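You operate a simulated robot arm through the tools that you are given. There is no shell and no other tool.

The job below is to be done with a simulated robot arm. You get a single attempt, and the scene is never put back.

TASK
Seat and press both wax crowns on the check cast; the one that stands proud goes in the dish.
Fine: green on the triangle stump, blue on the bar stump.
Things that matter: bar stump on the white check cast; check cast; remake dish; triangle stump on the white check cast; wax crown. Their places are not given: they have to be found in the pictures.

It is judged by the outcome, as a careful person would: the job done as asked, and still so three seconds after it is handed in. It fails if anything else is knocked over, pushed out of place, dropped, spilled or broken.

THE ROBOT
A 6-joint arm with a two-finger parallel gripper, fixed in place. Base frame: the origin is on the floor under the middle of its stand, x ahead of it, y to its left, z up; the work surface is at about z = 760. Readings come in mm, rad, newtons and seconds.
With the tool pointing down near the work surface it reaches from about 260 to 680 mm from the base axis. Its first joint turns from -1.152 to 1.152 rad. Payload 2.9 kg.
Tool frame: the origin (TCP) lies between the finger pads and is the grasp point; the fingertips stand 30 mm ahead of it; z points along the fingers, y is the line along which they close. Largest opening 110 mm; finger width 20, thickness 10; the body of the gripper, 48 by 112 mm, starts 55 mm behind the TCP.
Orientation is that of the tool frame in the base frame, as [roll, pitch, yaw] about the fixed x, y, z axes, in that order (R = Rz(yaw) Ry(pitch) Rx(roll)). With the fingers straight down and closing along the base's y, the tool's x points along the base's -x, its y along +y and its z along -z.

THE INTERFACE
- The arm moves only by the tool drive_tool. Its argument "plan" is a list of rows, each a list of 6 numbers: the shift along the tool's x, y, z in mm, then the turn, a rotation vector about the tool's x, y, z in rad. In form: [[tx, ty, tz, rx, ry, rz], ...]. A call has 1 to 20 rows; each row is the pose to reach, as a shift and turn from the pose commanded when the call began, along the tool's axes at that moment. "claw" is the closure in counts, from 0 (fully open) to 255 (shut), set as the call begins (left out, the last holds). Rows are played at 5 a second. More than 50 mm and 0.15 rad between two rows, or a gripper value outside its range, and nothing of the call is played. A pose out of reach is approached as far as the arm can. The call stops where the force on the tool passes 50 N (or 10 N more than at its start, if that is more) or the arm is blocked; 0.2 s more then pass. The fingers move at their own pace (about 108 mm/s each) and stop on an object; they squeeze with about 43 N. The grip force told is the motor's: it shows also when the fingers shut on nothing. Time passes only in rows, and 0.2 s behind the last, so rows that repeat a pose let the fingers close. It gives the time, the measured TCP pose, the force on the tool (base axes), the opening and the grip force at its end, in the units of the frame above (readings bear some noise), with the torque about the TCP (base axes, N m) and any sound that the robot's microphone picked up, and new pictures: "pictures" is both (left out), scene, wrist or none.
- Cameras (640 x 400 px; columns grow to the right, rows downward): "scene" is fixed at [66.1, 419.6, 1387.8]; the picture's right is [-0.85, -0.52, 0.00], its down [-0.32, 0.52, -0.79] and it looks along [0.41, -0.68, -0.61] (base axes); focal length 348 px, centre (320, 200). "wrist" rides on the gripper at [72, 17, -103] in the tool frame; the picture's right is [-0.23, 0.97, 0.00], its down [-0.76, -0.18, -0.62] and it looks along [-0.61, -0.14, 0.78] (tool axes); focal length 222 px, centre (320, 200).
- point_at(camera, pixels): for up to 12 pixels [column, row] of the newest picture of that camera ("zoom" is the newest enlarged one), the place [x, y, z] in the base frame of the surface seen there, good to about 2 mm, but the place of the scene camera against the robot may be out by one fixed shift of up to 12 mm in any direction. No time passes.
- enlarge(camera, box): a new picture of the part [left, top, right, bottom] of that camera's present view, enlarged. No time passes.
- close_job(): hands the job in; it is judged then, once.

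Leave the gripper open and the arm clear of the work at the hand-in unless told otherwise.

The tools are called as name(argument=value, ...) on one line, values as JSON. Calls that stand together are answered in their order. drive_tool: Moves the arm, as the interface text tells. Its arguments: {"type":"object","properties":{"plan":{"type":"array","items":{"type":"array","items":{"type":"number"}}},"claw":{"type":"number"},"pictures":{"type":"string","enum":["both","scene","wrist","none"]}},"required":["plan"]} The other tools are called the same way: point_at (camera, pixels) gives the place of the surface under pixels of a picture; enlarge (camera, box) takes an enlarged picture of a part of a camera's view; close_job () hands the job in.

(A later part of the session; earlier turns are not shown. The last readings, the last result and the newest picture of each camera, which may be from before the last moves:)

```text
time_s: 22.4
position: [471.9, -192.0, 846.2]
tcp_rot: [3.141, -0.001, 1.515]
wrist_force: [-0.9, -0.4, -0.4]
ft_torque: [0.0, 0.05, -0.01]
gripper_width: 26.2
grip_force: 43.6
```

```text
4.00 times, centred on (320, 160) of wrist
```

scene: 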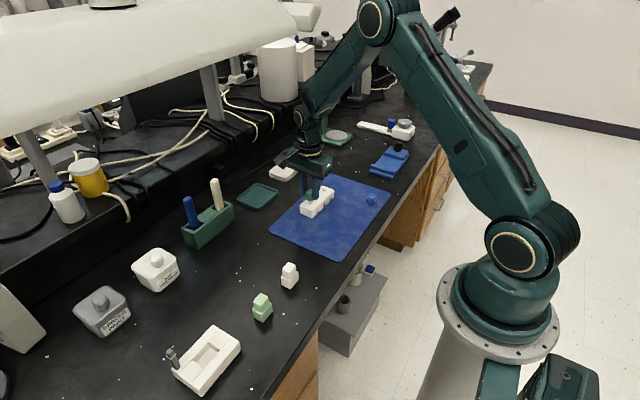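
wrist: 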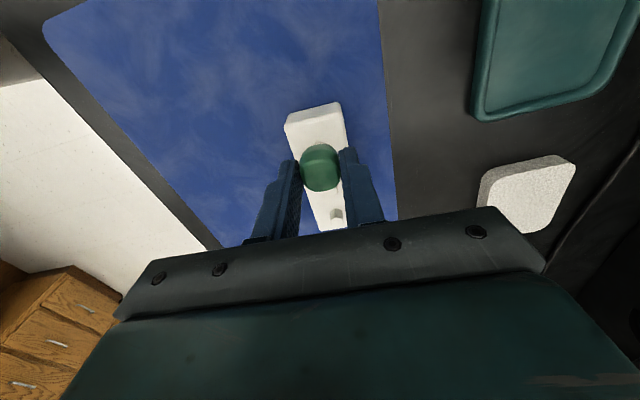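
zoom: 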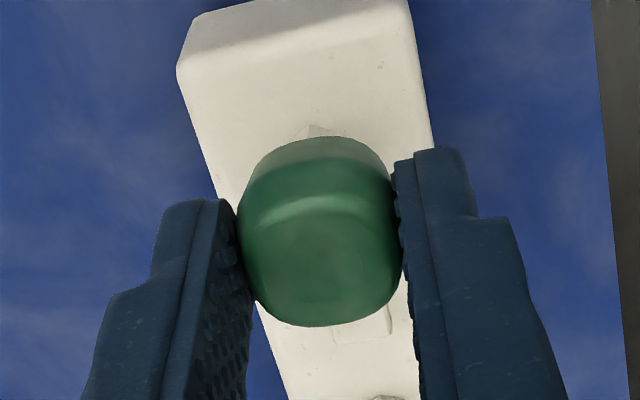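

The crown hovers just above the triangle stump, well aligned in both views. I lower it slowly ~9 mm in small steps and read the force.

drive_tool(plan=[[0, 0, 2, 0, 0, 0], [0, 0, 4, 0, 0, 0], [0, 0, 5.5, 0, 0, 0], [0, 0, 7, 0, 0, 0], [0, 0, 8, 0, 0, 0], [0, 0, 9, 0, 0, 0], [0, 0, 9, 0, 0, 0]], claw=197)

enlarge(camera="scene", box=[280, 170, 360, 220])

```text
time_s: 24.0
position: [471.8, -193.6, 837.6]
tcp_rot: [-3.141, -0.001, 1.516]
wrist_force: [0.1, 0.0, -1.3]
ft_torque: [0.01, 0.01, -0.01]
gripper_width: 26.3
grip_force: 42.6
```

scene: 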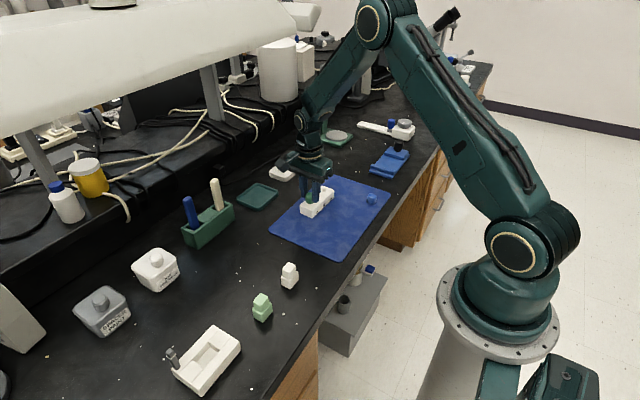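
wrist: 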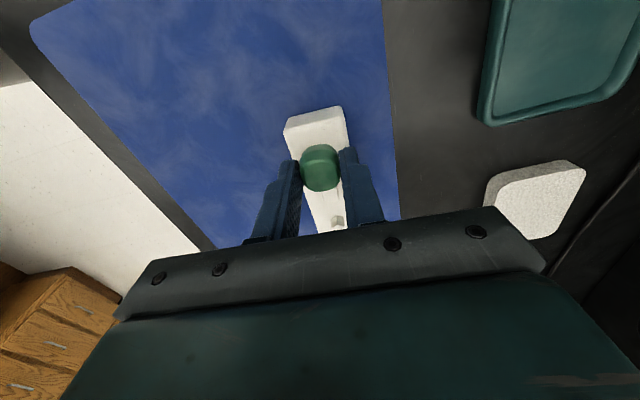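

```text
8.00 times, centred on (320, 195) of scene
```

zoom: 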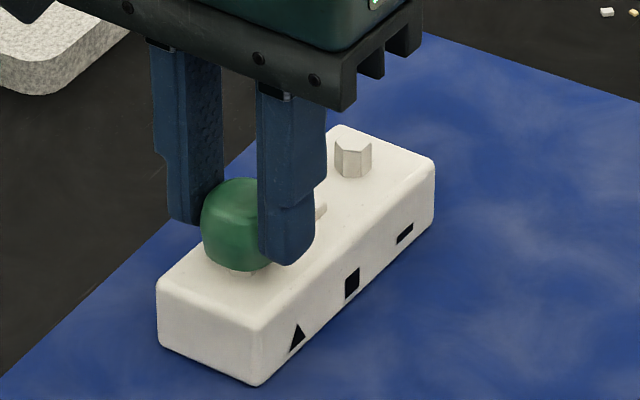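

No contact force yet although the crown is ~3.5 mm over the stump, so it slides on. I continue down slowly another ~8 mm.

drive_tool(plan=[[0, 0, 1.5, 0, 0, 0], [0, 0, 3, 0, 0, 0], [0, 0, 4.5, 0, 0, 0], [0, 0, 6, 0, 0, 0], [0, 0, 7, 0, 0, 0], [0, 0, 8, 0, 0, 0], [0, 0, 8, 0, 0, 0]], claw=197)

enlarge(camera="scene", box=[280, 170, 360, 220])

```text
time_s: 25.6
position: [473.0, -193.0, 829.9]
tcp_rot: [3.138, 0.001, 1.514]
wrist_force: [-2.8, 1.7, 24.7]
ft_torque: [0.14, 0.1, 0.05]
gripper_width: 26.3
grip_force: 42.8
```

scene: 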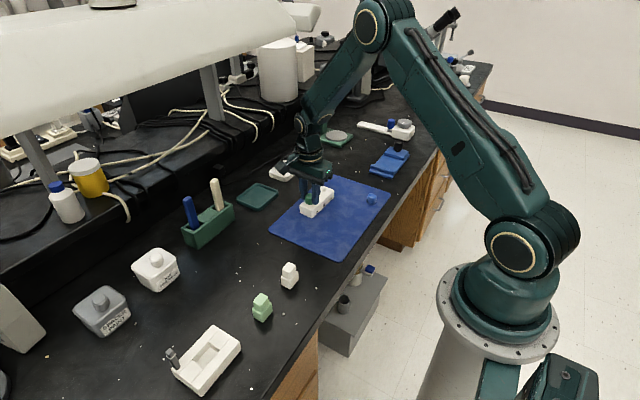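
wrist: 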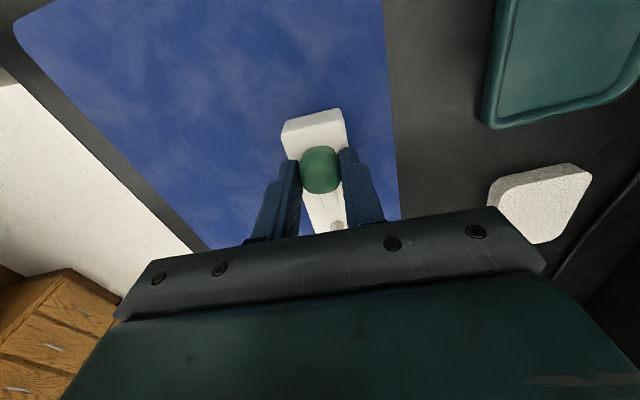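

```text
8.00 times, centred on (320, 195) of scene
```

zoom: 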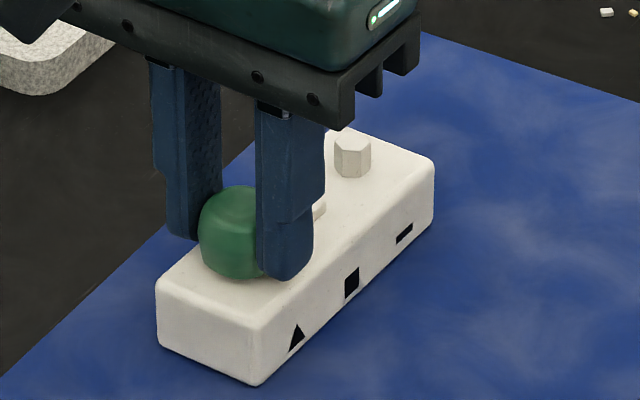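

Contact: 25 N upward at TCP z≈829.5, so the crown's bottom is near the cast top. I release it (opening to ~58 mm, clear in the x direction), rise, and inspect the gap.

drive_tool(plan=[[0, 0, -1.5, 0, 0, 0], [0, 0, -1.5, 0, 0, 0], [0, 0, -1.5, 0, 0, 0], [0, 0, -20, 0, 0, 0], [0, 0, -50, 0, 0, 0], [0, 0, -80, 0, 0, 0], [0, 0, -80, 0, 0, 0], [0, 0, -80, 0, 0, 0]], claw=120)

enlarge(camera="scene", box=[280, 170, 360, 220])

enlarge(camera="wrist", box=[280, 80, 360, 150])

```text
time_s: 27.4
position: [472.3, -191.1, 910.0]
tcp_rot: [-3.141, 0.0, 1.518]
wrist_force: [-0.6, 0.6, 0.5]
ft_torque: [0.01, -0.01, 0.03]
gripper_width: 58.3
grip_force: 0.1
```

scene: 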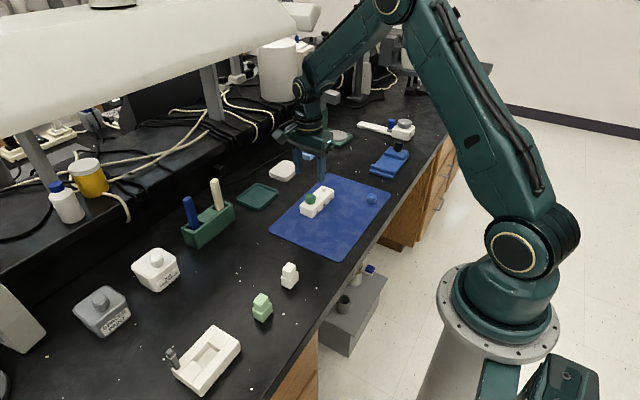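
wrist: 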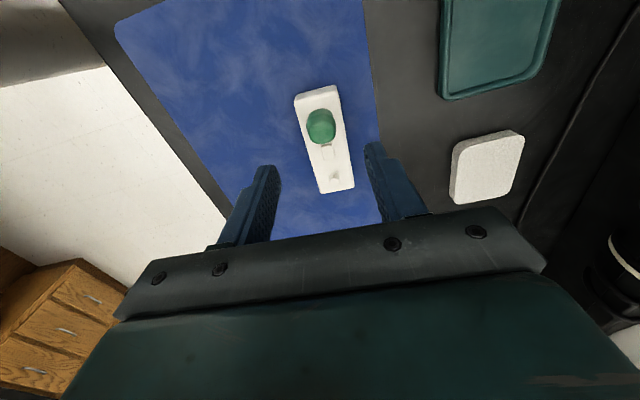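

```text
8.00 times, centred on (320, 195) of scene
```

zoom: 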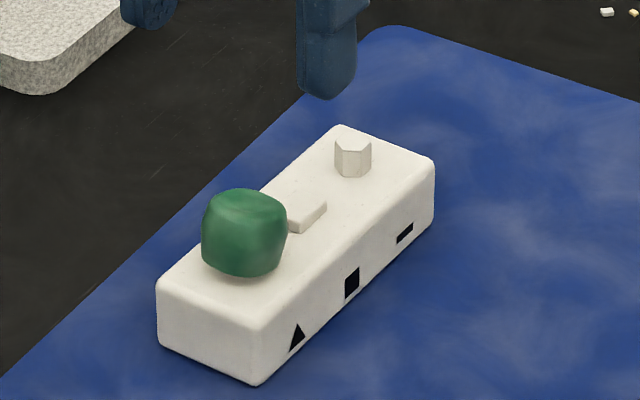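

```text
5.71 times, centred on (320, 115) of wrist
```

zoom: 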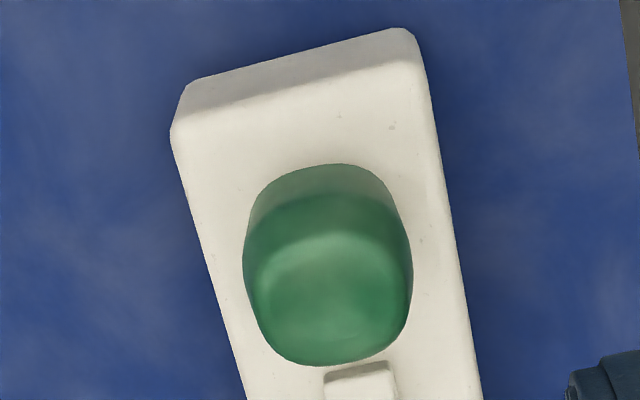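

The green crown sits on the triangle stump. I zoom in to see whether a gap shows below it.

enlarge(camera="scene", box=[300, 190, 325, 208])

point_at(camera="zoom", pixels=[[270, 170], [270, 150], [250, 170], [300, 170], [270, 190]])

point_at(camera="wrist", pixels=[[321, 129], [319, 131], [323, 131], [321, 133], [317, 129], [325, 129], [308, 110], [338, 115], [330, 105], [310, 105]])

```text
16.00 times, centred on (312, 199) of scene
```

zoom: 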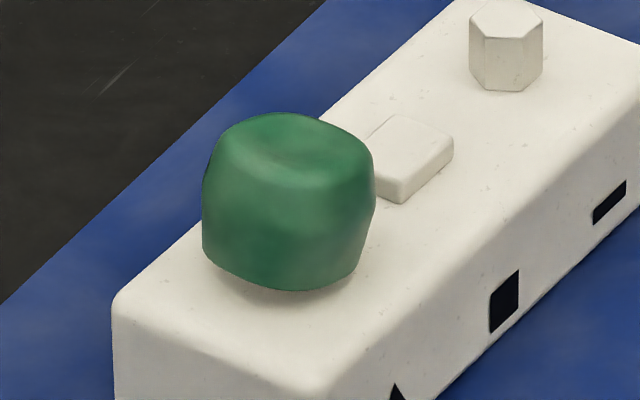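

```text
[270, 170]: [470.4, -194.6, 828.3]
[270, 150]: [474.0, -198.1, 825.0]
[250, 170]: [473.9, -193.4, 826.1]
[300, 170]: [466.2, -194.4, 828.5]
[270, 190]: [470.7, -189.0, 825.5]
```

```text
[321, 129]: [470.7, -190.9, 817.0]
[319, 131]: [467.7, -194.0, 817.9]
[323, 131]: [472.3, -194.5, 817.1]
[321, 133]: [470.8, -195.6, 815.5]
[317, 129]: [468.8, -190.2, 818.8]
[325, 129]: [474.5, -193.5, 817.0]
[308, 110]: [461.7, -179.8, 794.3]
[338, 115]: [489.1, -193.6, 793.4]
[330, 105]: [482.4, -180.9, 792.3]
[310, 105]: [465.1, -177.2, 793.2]
```

The crown top reads ≈817 (cast top 793), i.e. maybe slightly proud before pressing. I close the empty fingers fully and approach to just above the crown's top for pressing.

drive_tool(plan=[[0, 0, 0, 0, 0, 0], [0, 0, 0, 0, 0, 0], [0, 0, 15, 0, 0, 0], [0, 0, 35, 0, 0, 0], [0, 0, 50, 0, 0, 0], [0, 0, 56, 0, 0, 0], [0, 0, 56, 0, 0, 0]], claw=255)

enlarge(camera="scene", box=[280, 170, 360, 220])

enlarge(camera="wrist", box=[260, 100, 380, 200])

```text
time_s: 29.0
position: [473.3, -192.7, 852.8]
tcp_rot: [3.141, 0.0, 1.516]
wrist_force: [-0.3, 0.2, 0.3]
ft_torque: [-0.01, 0.01, 0.0]
gripper_width: 0.2
grip_force: 37.7
```

scene: 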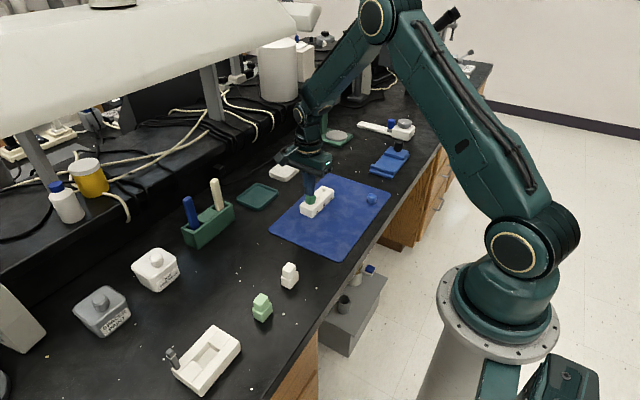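
wrist: 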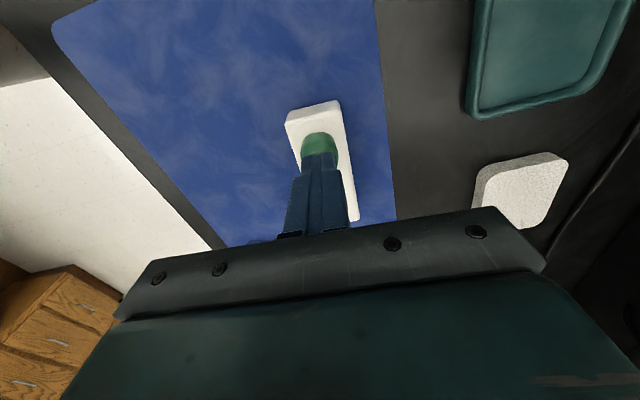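

```text
8.00 times, centred on (320, 195) of scene
```

zoom: 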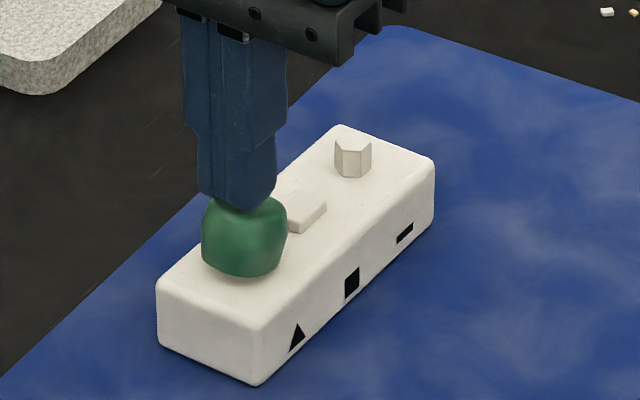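

```text
4.00 times, centred on (320, 150) of wrist
```

zoom: 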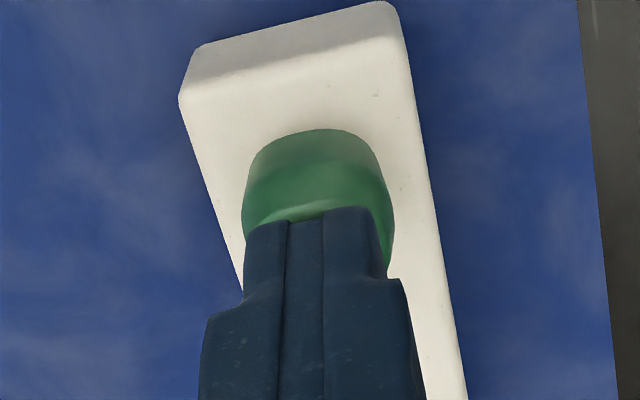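

The closed fingertips are centred over the crown. I press down slowly in 1 mm steps and read the force.

drive_tool(plan=[[0, 0, 1, 0, 0, 0], [0, 0, 2, 0, 0, 0], [0, 0, 3, 0, 0, 0], [0, 0, 4, 0, 0, 0], [0, 0, 5, 0, 0, 0], [0, 0, 6, 0, 0, 0], [0, 0, 6, 0, 0, 0]], claw=255, pictures="none")

```text
time_s: 30.6
position: [473.4, -193.2, 848.2]
tcp_rot: [3.137, 0.0, 1.517]
wrist_force: [-0.8, 4.7, 21.3]
ft_torque: [0.27, 0.02, -0.03]
gripper_width: 0.3
grip_force: 37.3
```

At 21 N the tip is at z≈818. I press further to ~40 N to see whether it goes down.

drive_tool(plan=[[0, 0, 0.7, 0, 0, 0], [0, 0, 1.3, 0, 0, 0], [0, 0, 1.3, 0, 0, 0], [0, 0, 1.3, 0, 0, 0]], claw=255, pictures="scene")

enlarge(camera="scene", box=[300, 190, 325, 208])

```text
time_s: 31.6
position: [471.6, -192.7, 846.9]
tcp_rot: [3.137, 0.001, 1.519]
wrist_force: [0.6, 9.0, 39.5]
ft_torque: [0.48, -0.04, 0.01]
gripper_width: 0.0
grip_force: 37.6
```

scene: 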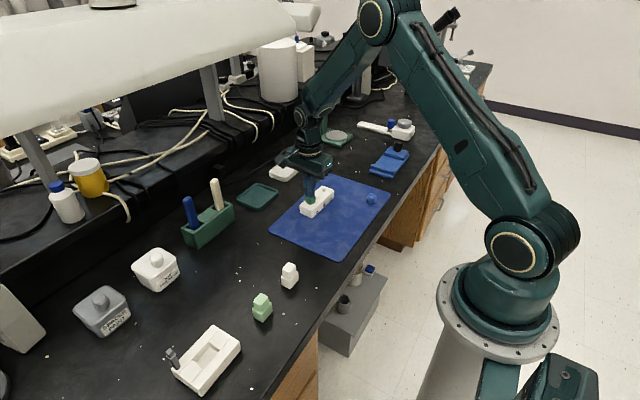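

```text
16.00 times, centred on (312, 199) of scene
```

zoom: 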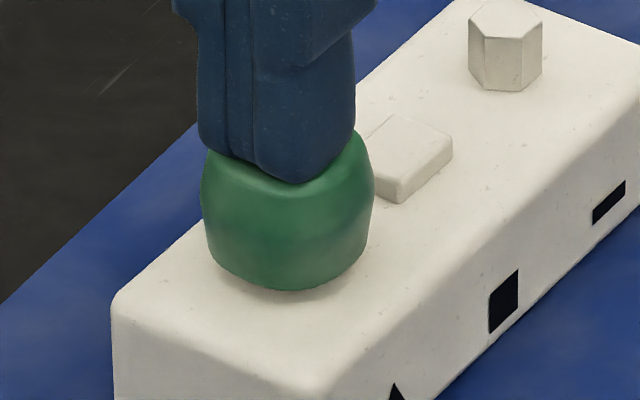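

At 39.5 N the crown has not gone further: tip z≈817. I lift off and look at the bottom edge of the green crown for a gap.

drive_tool(plan=[[0, 0, -2, 0, 0, 0], [0, 0, -20, 0, 0, 0], [0, 0, -55, 0, 0, 0], [0, 0, -85, 0, 0, 0], [0, 0, -85, 0, 0, 0], [0, 0, -85, 0, 0, 0]], claw=255)

enlarge(camera="scene", box=[302, 192, 320, 206])

enlarge(camera="wrist", box=[295, 95, 345, 145])

```text
time_s: 33.0
position: [471.2, -193.3, 931.0]
tcp_rot: [3.141, 0.0, 1.514]
wrist_force: [0.2, -1.0, 1.1]
ft_torque: [0.02, -0.01, -0.01]
gripper_width: 0.1
grip_force: 37.7
```

scene: 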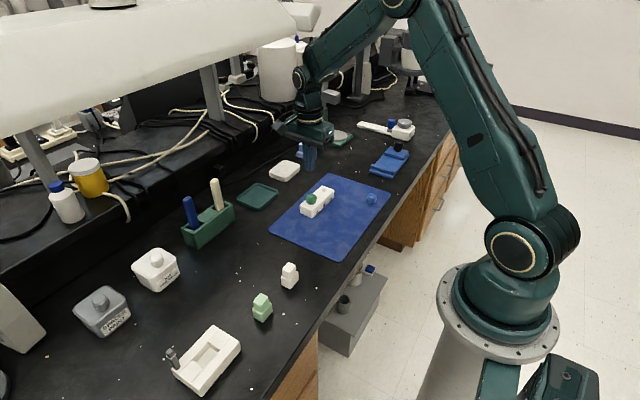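
wrist: 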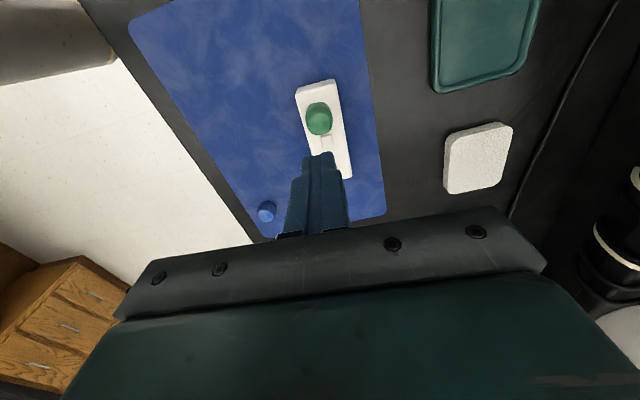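

```text
16.00 times, centred on (311, 199) of scene
```

zoom: 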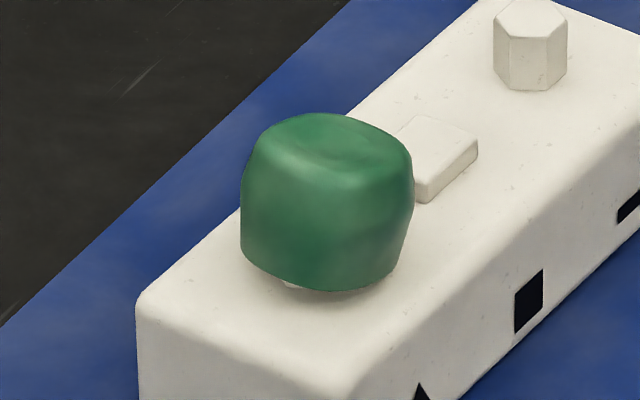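

```text
8.00 times, centred on (320, 120) of wrist
```

zoom: 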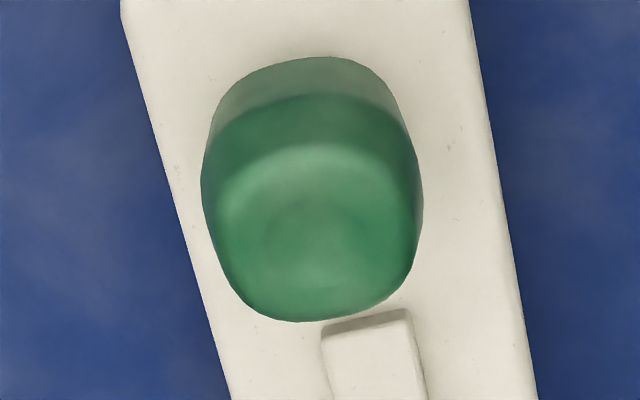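

The scene zoom shows a small gap under the green crown's front edge (a bit of stump visible at zoom (290,285)), so green looks proud; I'll compare after blue. Next I move to above the blue crown (~(342,-313)), opening to 58 mm and turning back to closing along y.

drive_tool(plan=[[-21, -20, 0, 0, 0, -0.13], [-42, -40, 0, 0, 0, -0.26], [-63, -60, 0, 0, 0, -0.39], [-84, -80, 0, 0, 0, -0.52], [-105, -101, 0, 0, 0, -0.65], [-126.8, -121.1, 0, 0, 0, -0.78], [-126.8, -121.1, 10, 0, 0, -0.91], [-126.8, -121.1, 20, 0, 0, -1.04], [-126.8, -121.1, 30, 0, 0, -1.17], [-126.8, -121.1, 40, 0, 0, -1.3], [-126.8, -121.1, 50, 0, 0, -1.43], [-126.8, -121.1, 60, 0, 0, -1.5708], [-126.8, -121.1, 70, 0, 0, -1.5708], [-126.8, -121.1, 80, 0, 0, -1.5708], [-126.8, -121.1, 80, 0, 0, -1.5708], [-126.8, -121.1, 80, 0, 0, -1.5708]], claw=120)

enlarge(camera="wrist", box=[280, 115, 360, 165])

enlarge(camera="scene", box=[302, 192, 320, 206])

```text
time_s: 36.4
position: [343.9, -311.1, 849.7]
tcp_rot: [3.141, 0.001, 3.087]
wrist_force: [0.1, 0.2, 0.3]
ft_torque: [0.0, -0.01, -0.02]
gripper_width: 58.4
grip_force: 0.1
```

scene: 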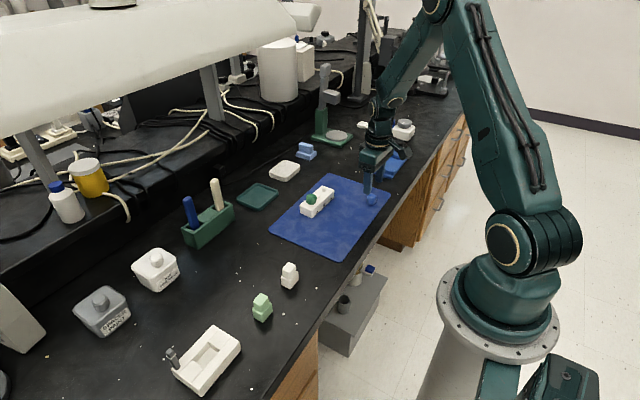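
wrist: 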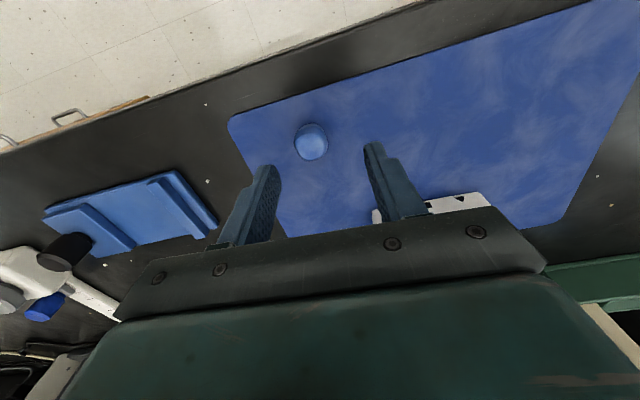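

```text
8.00 times, centred on (320, 140) of wrist
```

zoom: 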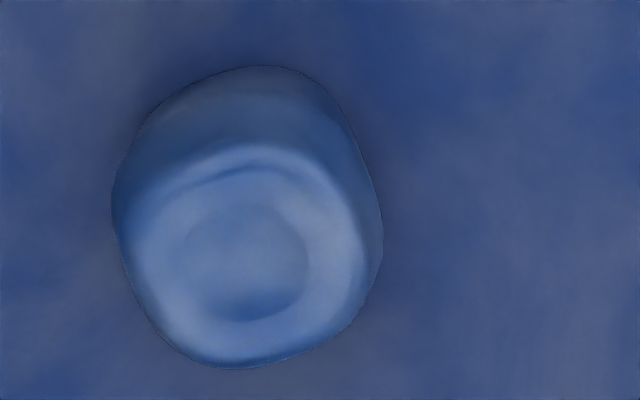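

```text
16.00 times, centred on (311, 199) of scene
```

zoom: 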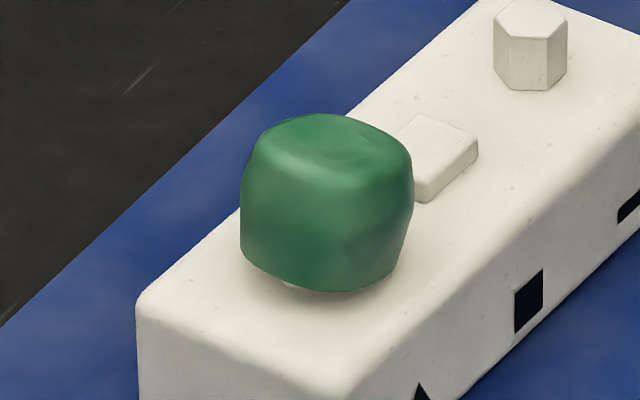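

The blue crown's silhouette centre is at wrist (310.9,142.1), i.e. about (-3.0,-8.5) mm off in tool x,y (calibrated with how green turned out). I shift, descend to the same grip height (TCP z≈798.8) and keep the opening at 58 mm.

drive_tool(plan=[[-3, -8.45, 0, 0, 0, 0], [-3, -8.45, 0, 0, 0, 0], [-3, -8.45, 25, 0, 0, 0], [-3, -8.45, 43, 0, 0, 0], [-3, -8.45, 51.7, 0, 0, 0], [-3, -8.45, 51.7, 0, 0, 0]], claw=120, pictures="wrist")

enlarge(camera="wrist", box=[260, 125, 380, 205])

```text
time_s: 37.8
position: [345.4, -320.8, 798.9]
tcp_rot: [3.14, -0.001, 3.086]
wrist_force: [0.2, -0.5, -1.1]
ft_torque: [0.02, 0.01, -0.02]
gripper_width: 58.0
grip_force: 0.0
```

wrist: 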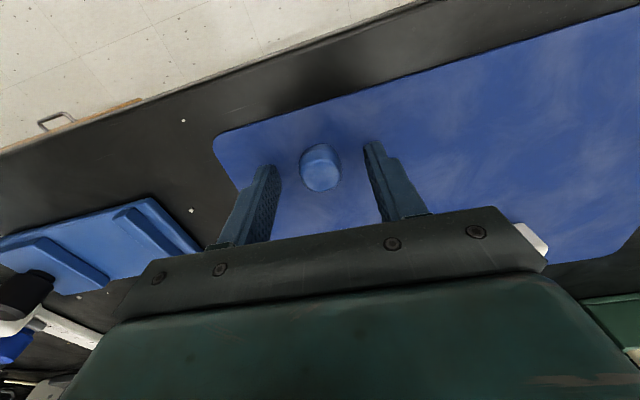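

```text
5.00 times, centred on (320, 165) of wrist
```

zoom: 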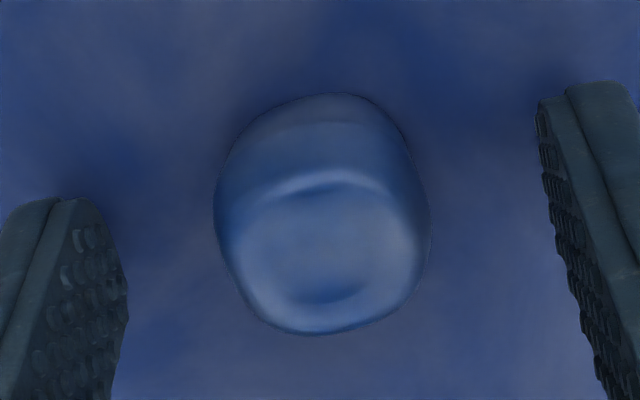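

The blue crown appears centred (silhouette 215–430, 93–335, matching green's). I close gently to centre it along y.

drive_tool(plan=[[0, 0, 0, 0, 0, 0], [0, 0, 0, 0, 0, 0], [0, 0, 0, 0, 0, 0], [0, 0, 0, 0, 0, 0]], claw=196, pictures="wrist")

enlarge(camera="wrist", box=[260, 125, 380, 205])

```text
time_s: 38.8
position: [345.9, -321.5, 799.3]
tcp_rot: [3.141, 0.0, 3.086]
wrist_force: [0.3, 0.2, 0.5]
ft_torque: [0.02, 0.0, -0.02]
gripper_width: 26.7
grip_force: 20.6
```

wrist: 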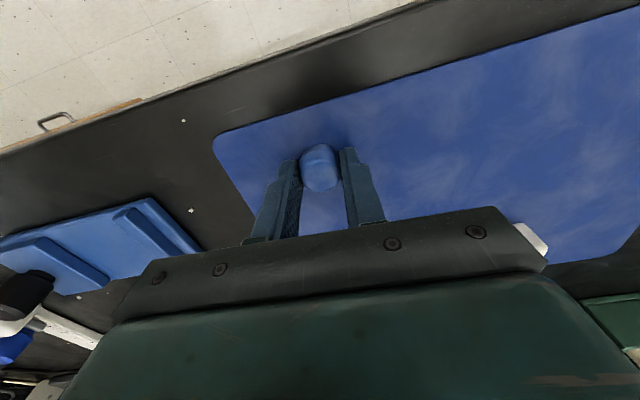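

```text
5.00 times, centred on (320, 165) of wrist
```

zoom: 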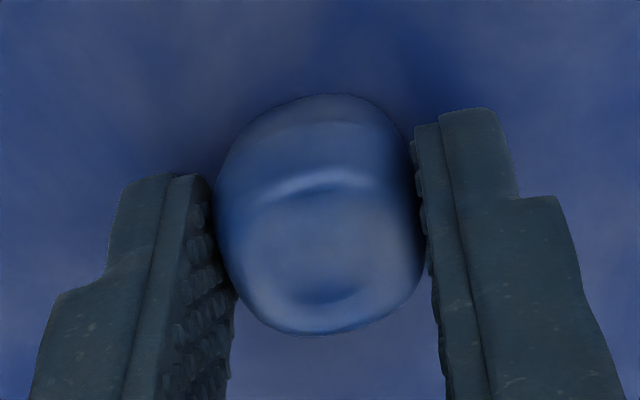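

Blue is 26.7 mm wide and now centred. I open, rise, turn +90°, and come back down to grip it along x, as with green.

drive_tool(plan=[[0, 0, 0, 0, 0, 0], [0, 0, 0, 0, 0, 0], [0, 0, -20, 0, 0, 0], [0, 0, -42, 0, 0, 0], [0, 0, -42, 0, 0, 0.14], [0, 0, -42, 0, 0, 0.28], [0, 0, -42, 0, 0, 0.42], [0, 0, -42, 0, 0, 0.56], [0, 0, -42, 0, 0, 0.7], [0, 0, -42, 0, 0, 0.84], [0, 0, -42, 0, 0, 0.98], [0, 0, -42, 0, 0, 1.12], [0, 0, -42, 0, 0, 1.26], [0, 0, -42, 0, 0, 1.4], [0, 0, -42, 0, 0, 1.5], [0, 0, -42, 0, 0, 1.5708], [0, 0, -42, 0, 0, 1.5708]], claw=120, pictures="wrist")

drive_tool(plan=[[0, 0, 20, 0, 0, 0], [0, 0, 36, 0, 0, 0], [0, 0, 42, 0, 0, 0], [0, 0, 42, 0, 0, 0]], claw=120, pictures="wrist")

drive_tool(plan=[[0, 0, 0, 0, 0, 0], [0, 0, 0, 0, 0, 0], [0, 0, 0, 0, 0, 0], [0, 0, 0, 0, 0, 0]], claw=198, pictures="wrist")

enlarge(camera="wrist", box=[260, 125, 380, 205])

```text
time_s: 42.4
position: [345.3, -322.1, 839.9]
tcp_rot: [3.141, -0.001, 1.515]
wrist_force: [-0.5, 0.3, 0.9]
ft_torque: [0.0, -0.01, -0.03]
gripper_width: 58.2
grip_force: 0.0
```

wrist: 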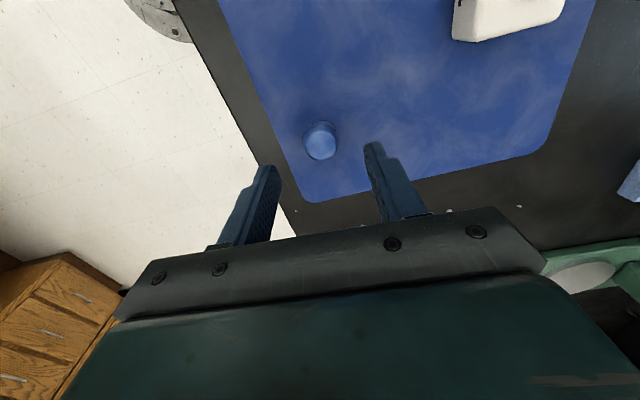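

```text
time_s: 43.4
position: [346.0, -320.9, 797.7]
tcp_rot: [-3.14, 0.0, 1.516]
wrist_force: [-0.1, 0.2, -0.8]
ft_torque: [0.01, 0.0, -0.03]
gripper_width: 58.1
grip_force: 0.0
```

wrist: 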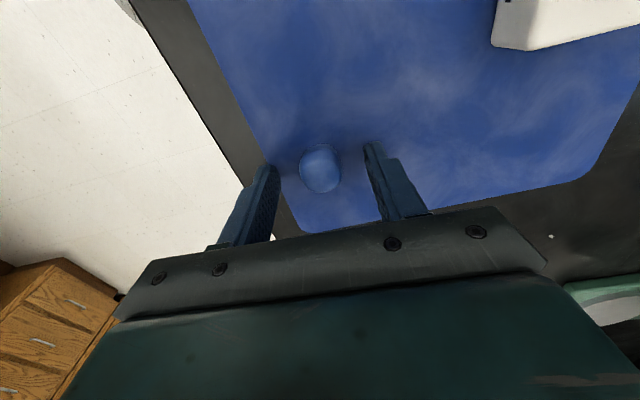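

```text
time_s: 44.4
position: [346.5, -319.9, 797.6]
tcp_rot: [-3.141, -0.001, 1.516]
wrist_force: [-0.6, 0.6, -0.3]
ft_torque: [0.04, -0.03, -0.01]
gripper_width: 26.5
grip_force: 42.7
```

wrist: 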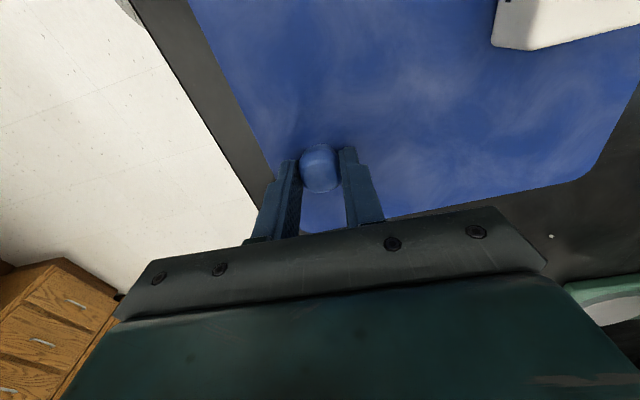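

```text
5.00 times, centred on (320, 165) of wrist
```

zoom: 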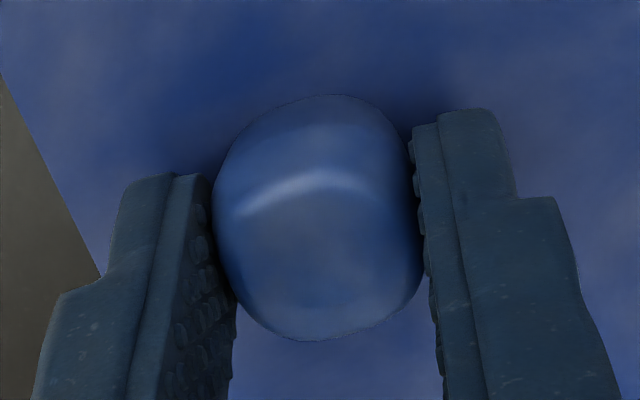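

Blue is held (26.5 mm, 43 N), centred. I lift it 90 mm and carry it to above the bar stump (~(468,-261)).

drive_tool(plan=[[0, 0, -10, 0, 0, 0], [0, 0, -40, 0, 0, 0], [0, 0, -70, 0, 0, 0], [0, 0, -90, 0, 0, 0], [16, 28, -90, 0, 0, 0], [34, 59, -90, 0, 0, 0], [51, 89, -90, 0, 0, 0], [62, 110, -90, 0, 0, 0], [67.2, 118.1, -90, 0, 0, 0], [67.2, 118.1, -90, 0, 0, 0], [67.2, 118.1, -90, 0, 0, 0], [67.2, 118.1, -90, 0, 0, 0], [67.2, 118.1, -90, 0, 0, 0]], claw=198)

enlarge(camera="wrist", box=[300, 117, 340, 142])

enlarge(camera="wrist", box=[260, 60, 380, 210])

```text
time_s: 47.2
position: [469.2, -259.8, 888.5]
tcp_rot: [3.141, 0.0, 1.518]
wrist_force: [0.9, 0.9, -0.6]
ft_torque: [0.02, 0.0, 0.01]
gripper_width: 26.2
grip_force: 43.4
```

scene: 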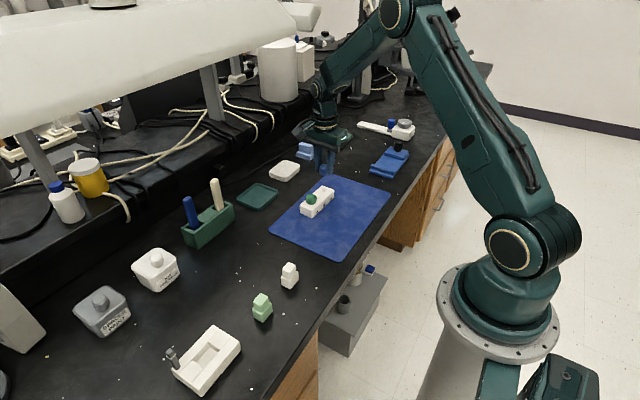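
wrist: 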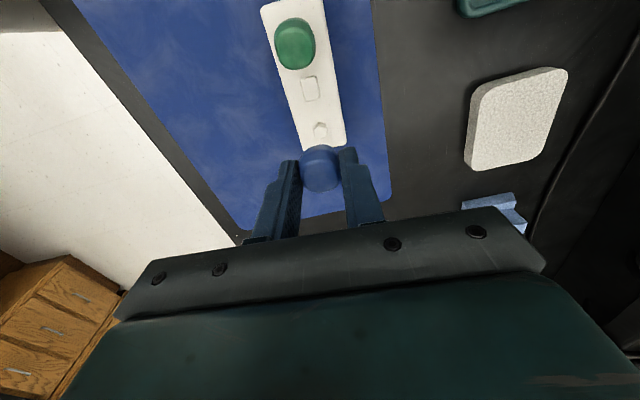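

```text
16.00 times, centred on (320, 130) of wrist
```

zoom: 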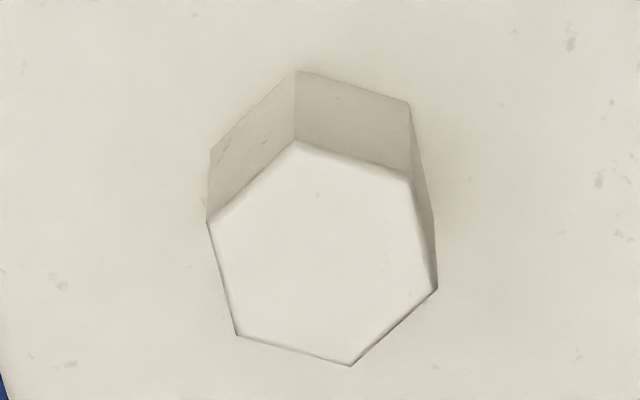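

```text
2.67 times, centred on (320, 135) of wrist
```

zoom: 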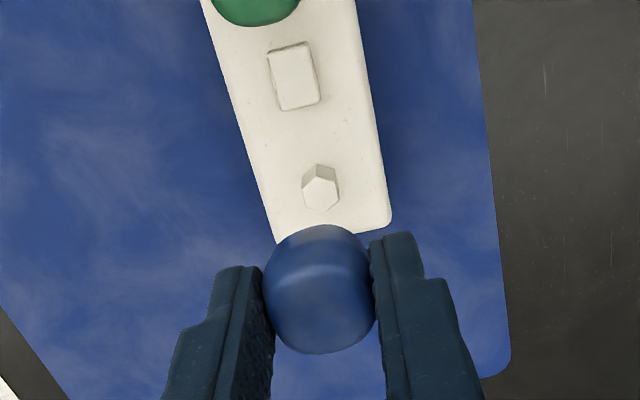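

The bar stump's centre is at wrist (320.2,133.0), within ~0.3 mm of the aligned position. I lower 43 mm to just above the stump, then continue in small steps like for green.

drive_tool(plan=[[0, 0.2, 15, 0, 0, 0], [0, 0.2, 30, 0, 0, 0], [0, 0.2, 40, 0, 0, 0], [0, 0.2, 43, 0, 0, 0], [0, 0.2, 43, 0, 0, 0], [0, 0.2, 45, 0, 0, 0], [0, 0.2, 47, 0, 0, 0], [0, 0.2, 48.5, 0, 0, 0], [0, 0.2, 50, 0, 0, 0], [0, 0.2, 51, 0, 0, 0], [0, 0.2, 52, 0, 0, 0], [0, 0.2, 52, 0, 0, 0]], claw=198)

enlarge(camera="scene", box=[280, 170, 360, 220])

```text
time_s: 49.8
position: [467.2, -260.8, 836.9]
tcp_rot: [3.14, 0.001, 1.516]
wrist_force: [0.0, 0.2, 0.2]
ft_torque: [0.01, 0.03, 0.01]
gripper_width: 26.4
grip_force: 42.7
```

scene: 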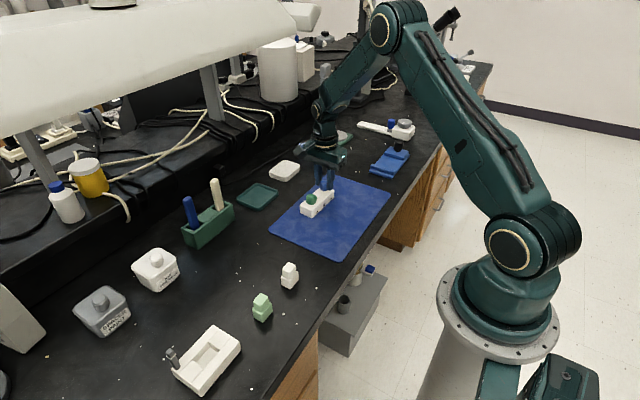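
wrist: 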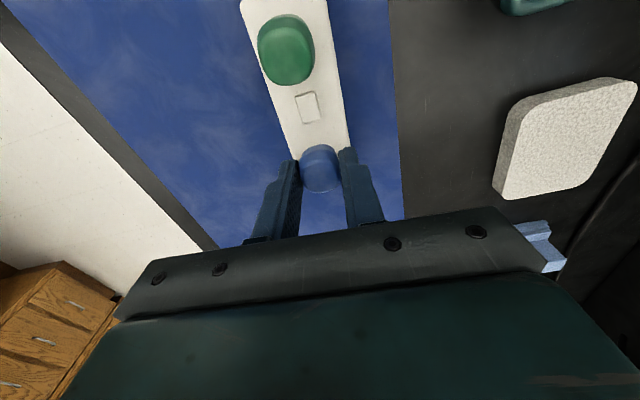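

```text
8.00 times, centred on (320, 195) of scene
```

zoom: 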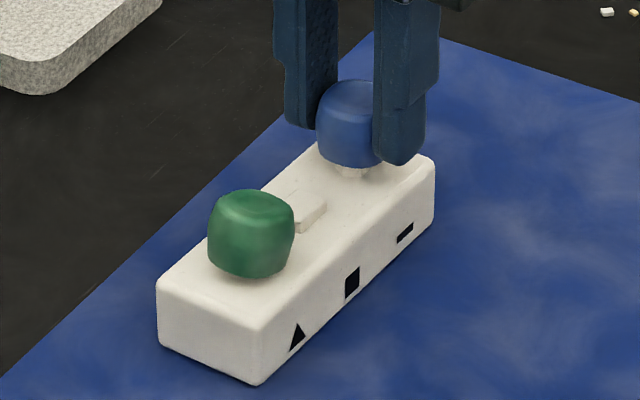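

No force at z≈837 — blue is sliding on. I continue down the same last 8 mm as with green.

drive_tool(plan=[[0, 0, 1.5, 0, 0, 0], [0, 0, 3, 0, 0, 0], [0, 0, 4.5, 0, 0, 0], [0, 0, 6, 0, 0, 0], [0, 0, 7, 0, 0, 0], [0, 0, 8, 0, 0, 0], [0, 0, 8, 0, 0, 0]], claw=198, pictures="none")

```text
time_s: 51.4
position: [466.6, -260.4, 829.4]
tcp_rot: [3.142, 0.0, 1.518]
wrist_force: [0.0, -0.3, 0.2]
ft_torque: [-0.02, 0.01, 0.0]
gripper_width: 26.2
grip_force: 43.4
```

Blue shows no force at the depth where green already pushed back with 25 N. I go on in 0.5 mm steps until contact.

drive_tool(plan=[[0, 0, 0.5, 0, 0, 0], [0, 0, 1, 0, 0, 0], [0, 0, 1.5, 0, 0, 0], [0, 0, 1.5, 0, 0, 0]], claw=198, pictures="none")

```text
time_s: 52.4
position: [467.3, -259.7, 827.4]
tcp_rot: [3.141, 0.001, 1.516]
wrist_force: [-0.3, -0.7, -0.7]
ft_torque: [0.01, 0.01, 0.0]
gripper_width: 26.3
grip_force: 43.0
```

drive_tool(plan=[[0, 0, 0.5, 0, 0, 0], [0, 0, 1, 0, 0, 0], [0, 0, 1.5, 0, 0, 0], [0, 0, 1.5, 0, 0, 0]], claw=198, pictures="scene")

enlarge(camera="scene", box=[300, 175, 340, 205])

```text
time_s: 53.4
position: [468.0, -260.6, 827.1]
tcp_rot: [3.14, 0.0, 1.516]
wrist_force: [-2.7, 6.2, 22.0]
ft_torque: [0.22, 0.19, -0.02]
gripper_width: 25.9
grip_force: 42.7
```

scene: 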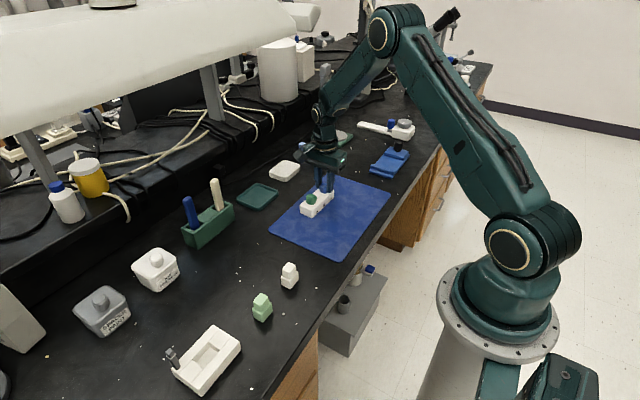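

```text
13.33 times, centred on (320, 190) of scene
```

zoom: 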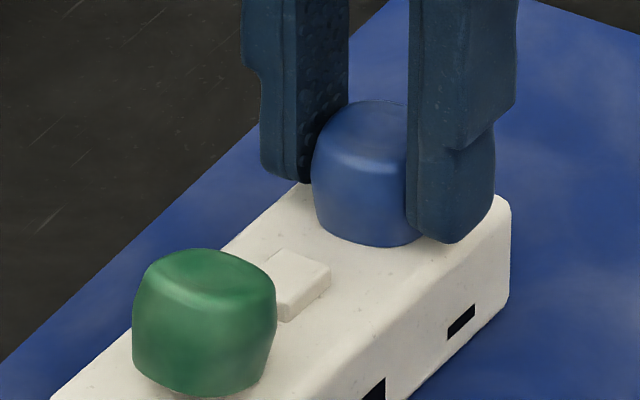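

Blue only makes contact about 3 mm lower (22 N at z≈827) than green did, so blue seats and green stands proud by ~3 mm. I relieve the load, release blue and rise.

drive_tool(plan=[[0, 0, -1.5, 0, 0, 0], [0, 0, -1.5, 0, 0, 0], [0, 0, -1.5, 0, 0, 0], [0, 0, -1.5, 0, 0, 0], [0, 0, -20, 0, 0, 0], [0, 0, -50, 0, 0, 0], [0, 0, -83, 0, 0, 0], [0, 0, -83, 0, 0, 0], [0, 0, -83, 0, 0, 0]], claw=120)

enlarge(camera="scene", box=[300, 178, 340, 208])

enlarge(camera="wrist", box=[260, 50, 380, 170])

```text
time_s: 55.4
position: [465.8, -262.1, 908.4]
tcp_rot: [-3.141, -0.001, 1.514]
wrist_force: [0.1, -0.6, -0.1]
ft_torque: [-0.02, 0.0, 0.0]
gripper_width: 58.3
grip_force: 0.0
```

scene: 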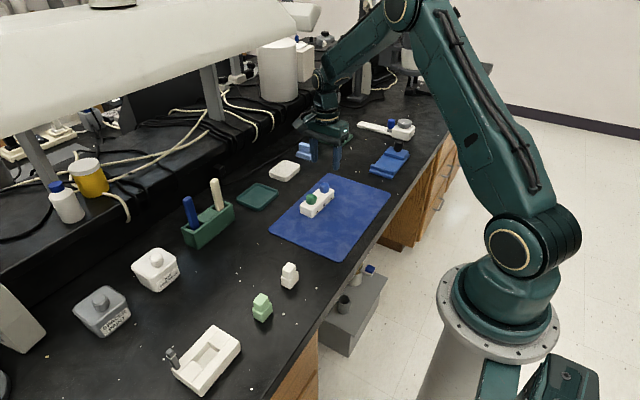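
wrist: 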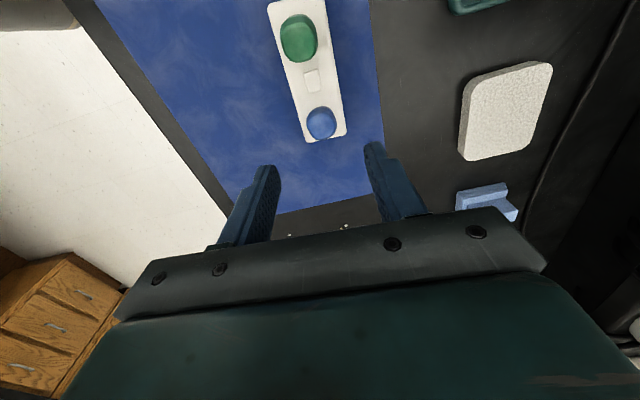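

```text
13.33 times, centred on (320, 193) of scene
```

zoom: 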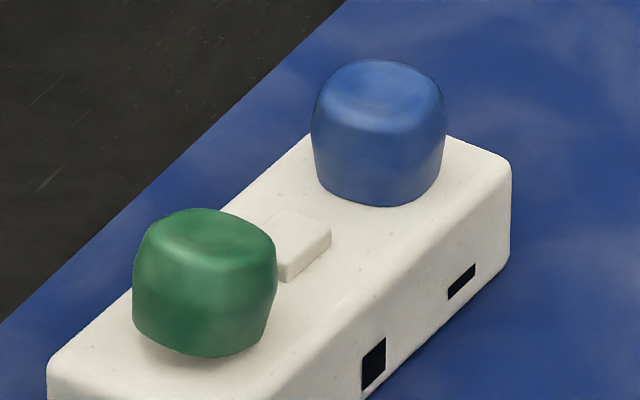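

```text
3.33 times, centred on (320, 110) of wrist
```

zoom: 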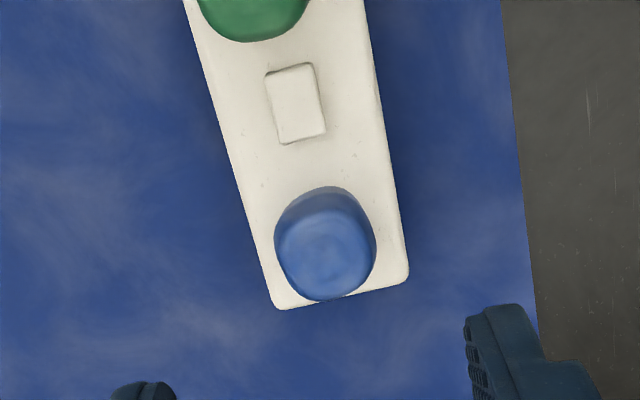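

Blue sits flush with no gap; green has a visible gap and rocks. Now I press blue: close the fingers and come down over its centre.

drive_tool(plan=[[0, 0, 0, 0, 0, 0], [0, 0, 0, 0, 0, 0], [0, 0, 15, 0, 0, 0], [0, 0, 35, 0, 0, 0], [0, 0, 50, 0, 0, 0], [0, 0, 57, 0, 0, 0], [0, 0, 57, 0, 0, 0], [0, 0, 58, 0, 0, 0], [0, 0, 59, 0, 0, 0], [0, 0, 60, 0, 0, 0], [0, 0, 61, 0, 0, 0], [0, 0, 62, 0, 0, 0], [0, 0, 63, 0, 0, 0], [0, 0, 63, 0, 0, 0]], claw=255, pictures="scene")

enlarge(camera="scene", box=[300, 178, 340, 208])

```text
time_s: 58.4
position: [467.9, -260.5, 844.7]
tcp_rot: [3.14, -0.003, 1.516]
wrist_force: [1.0, -1.0, 1.0]
ft_torque: [-0.02, 0.04, -0.02]
gripper_width: 0.1
grip_force: 37.6
```

scene: 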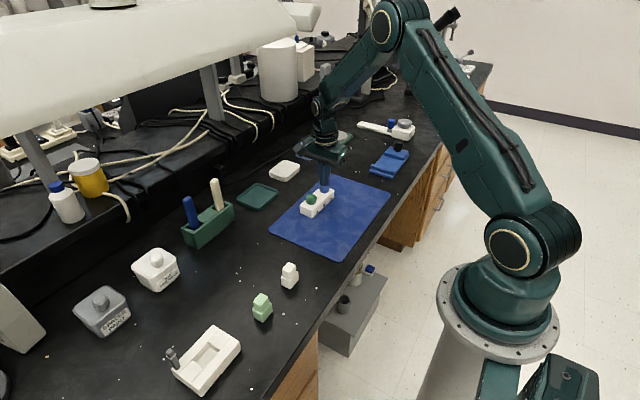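

```text
13.33 times, centred on (320, 193) of scene
```

zoom: 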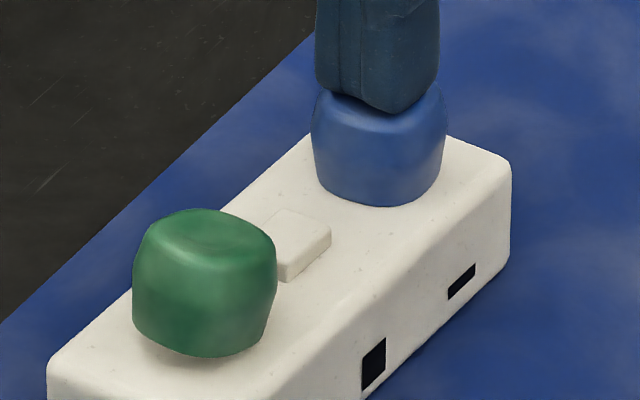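

The tip just touches blue's top (1 N at z≈845). I press on another ~2.5 mm to reach ~35–40 N.

drive_tool(plan=[[0, 0, 0.8, 0, 0, 0], [0, 0, 1.6, 0, 0, 0], [0, 0, 2.3, 0, 0, 0], [0, 0, 2.8, 0, 0, 0], [0, 0, 2.8, 0, 0, 0], [0, 0, 2.8, 0, 0, 0]], claw=255, pictures="scene")

enlarge(camera="scene", box=[300, 178, 340, 208])

```text
time_s: 59.8
position: [467.0, -259.8, 843.9]
tcp_rot: [3.14, 0.002, 1.515]
wrist_force: [-4.8, -0.3, 24.2]
ft_torque: [-0.02, 0.14, -0.01]
gripper_width: 0.0
grip_force: 37.5
```

scene: 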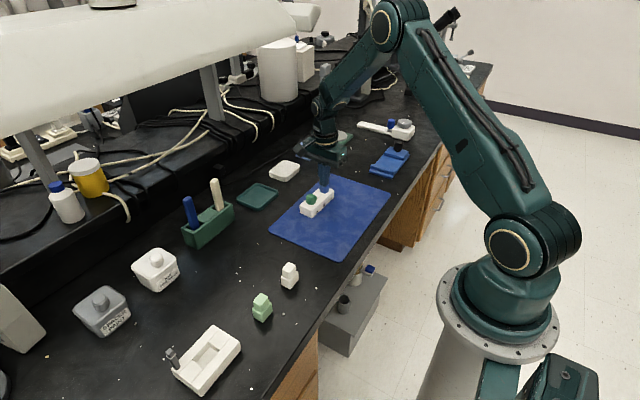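

```text
13.33 times, centred on (320, 193) of scene
```

zoom: 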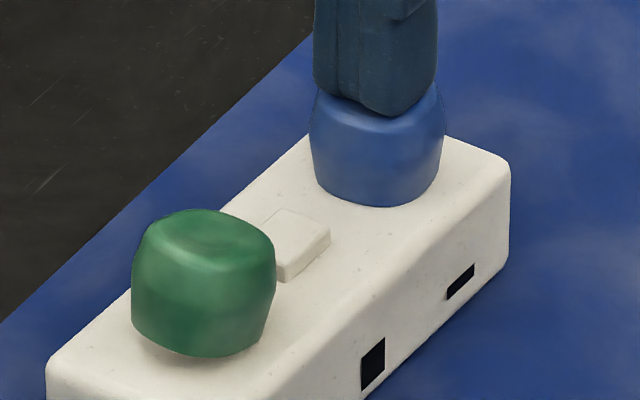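

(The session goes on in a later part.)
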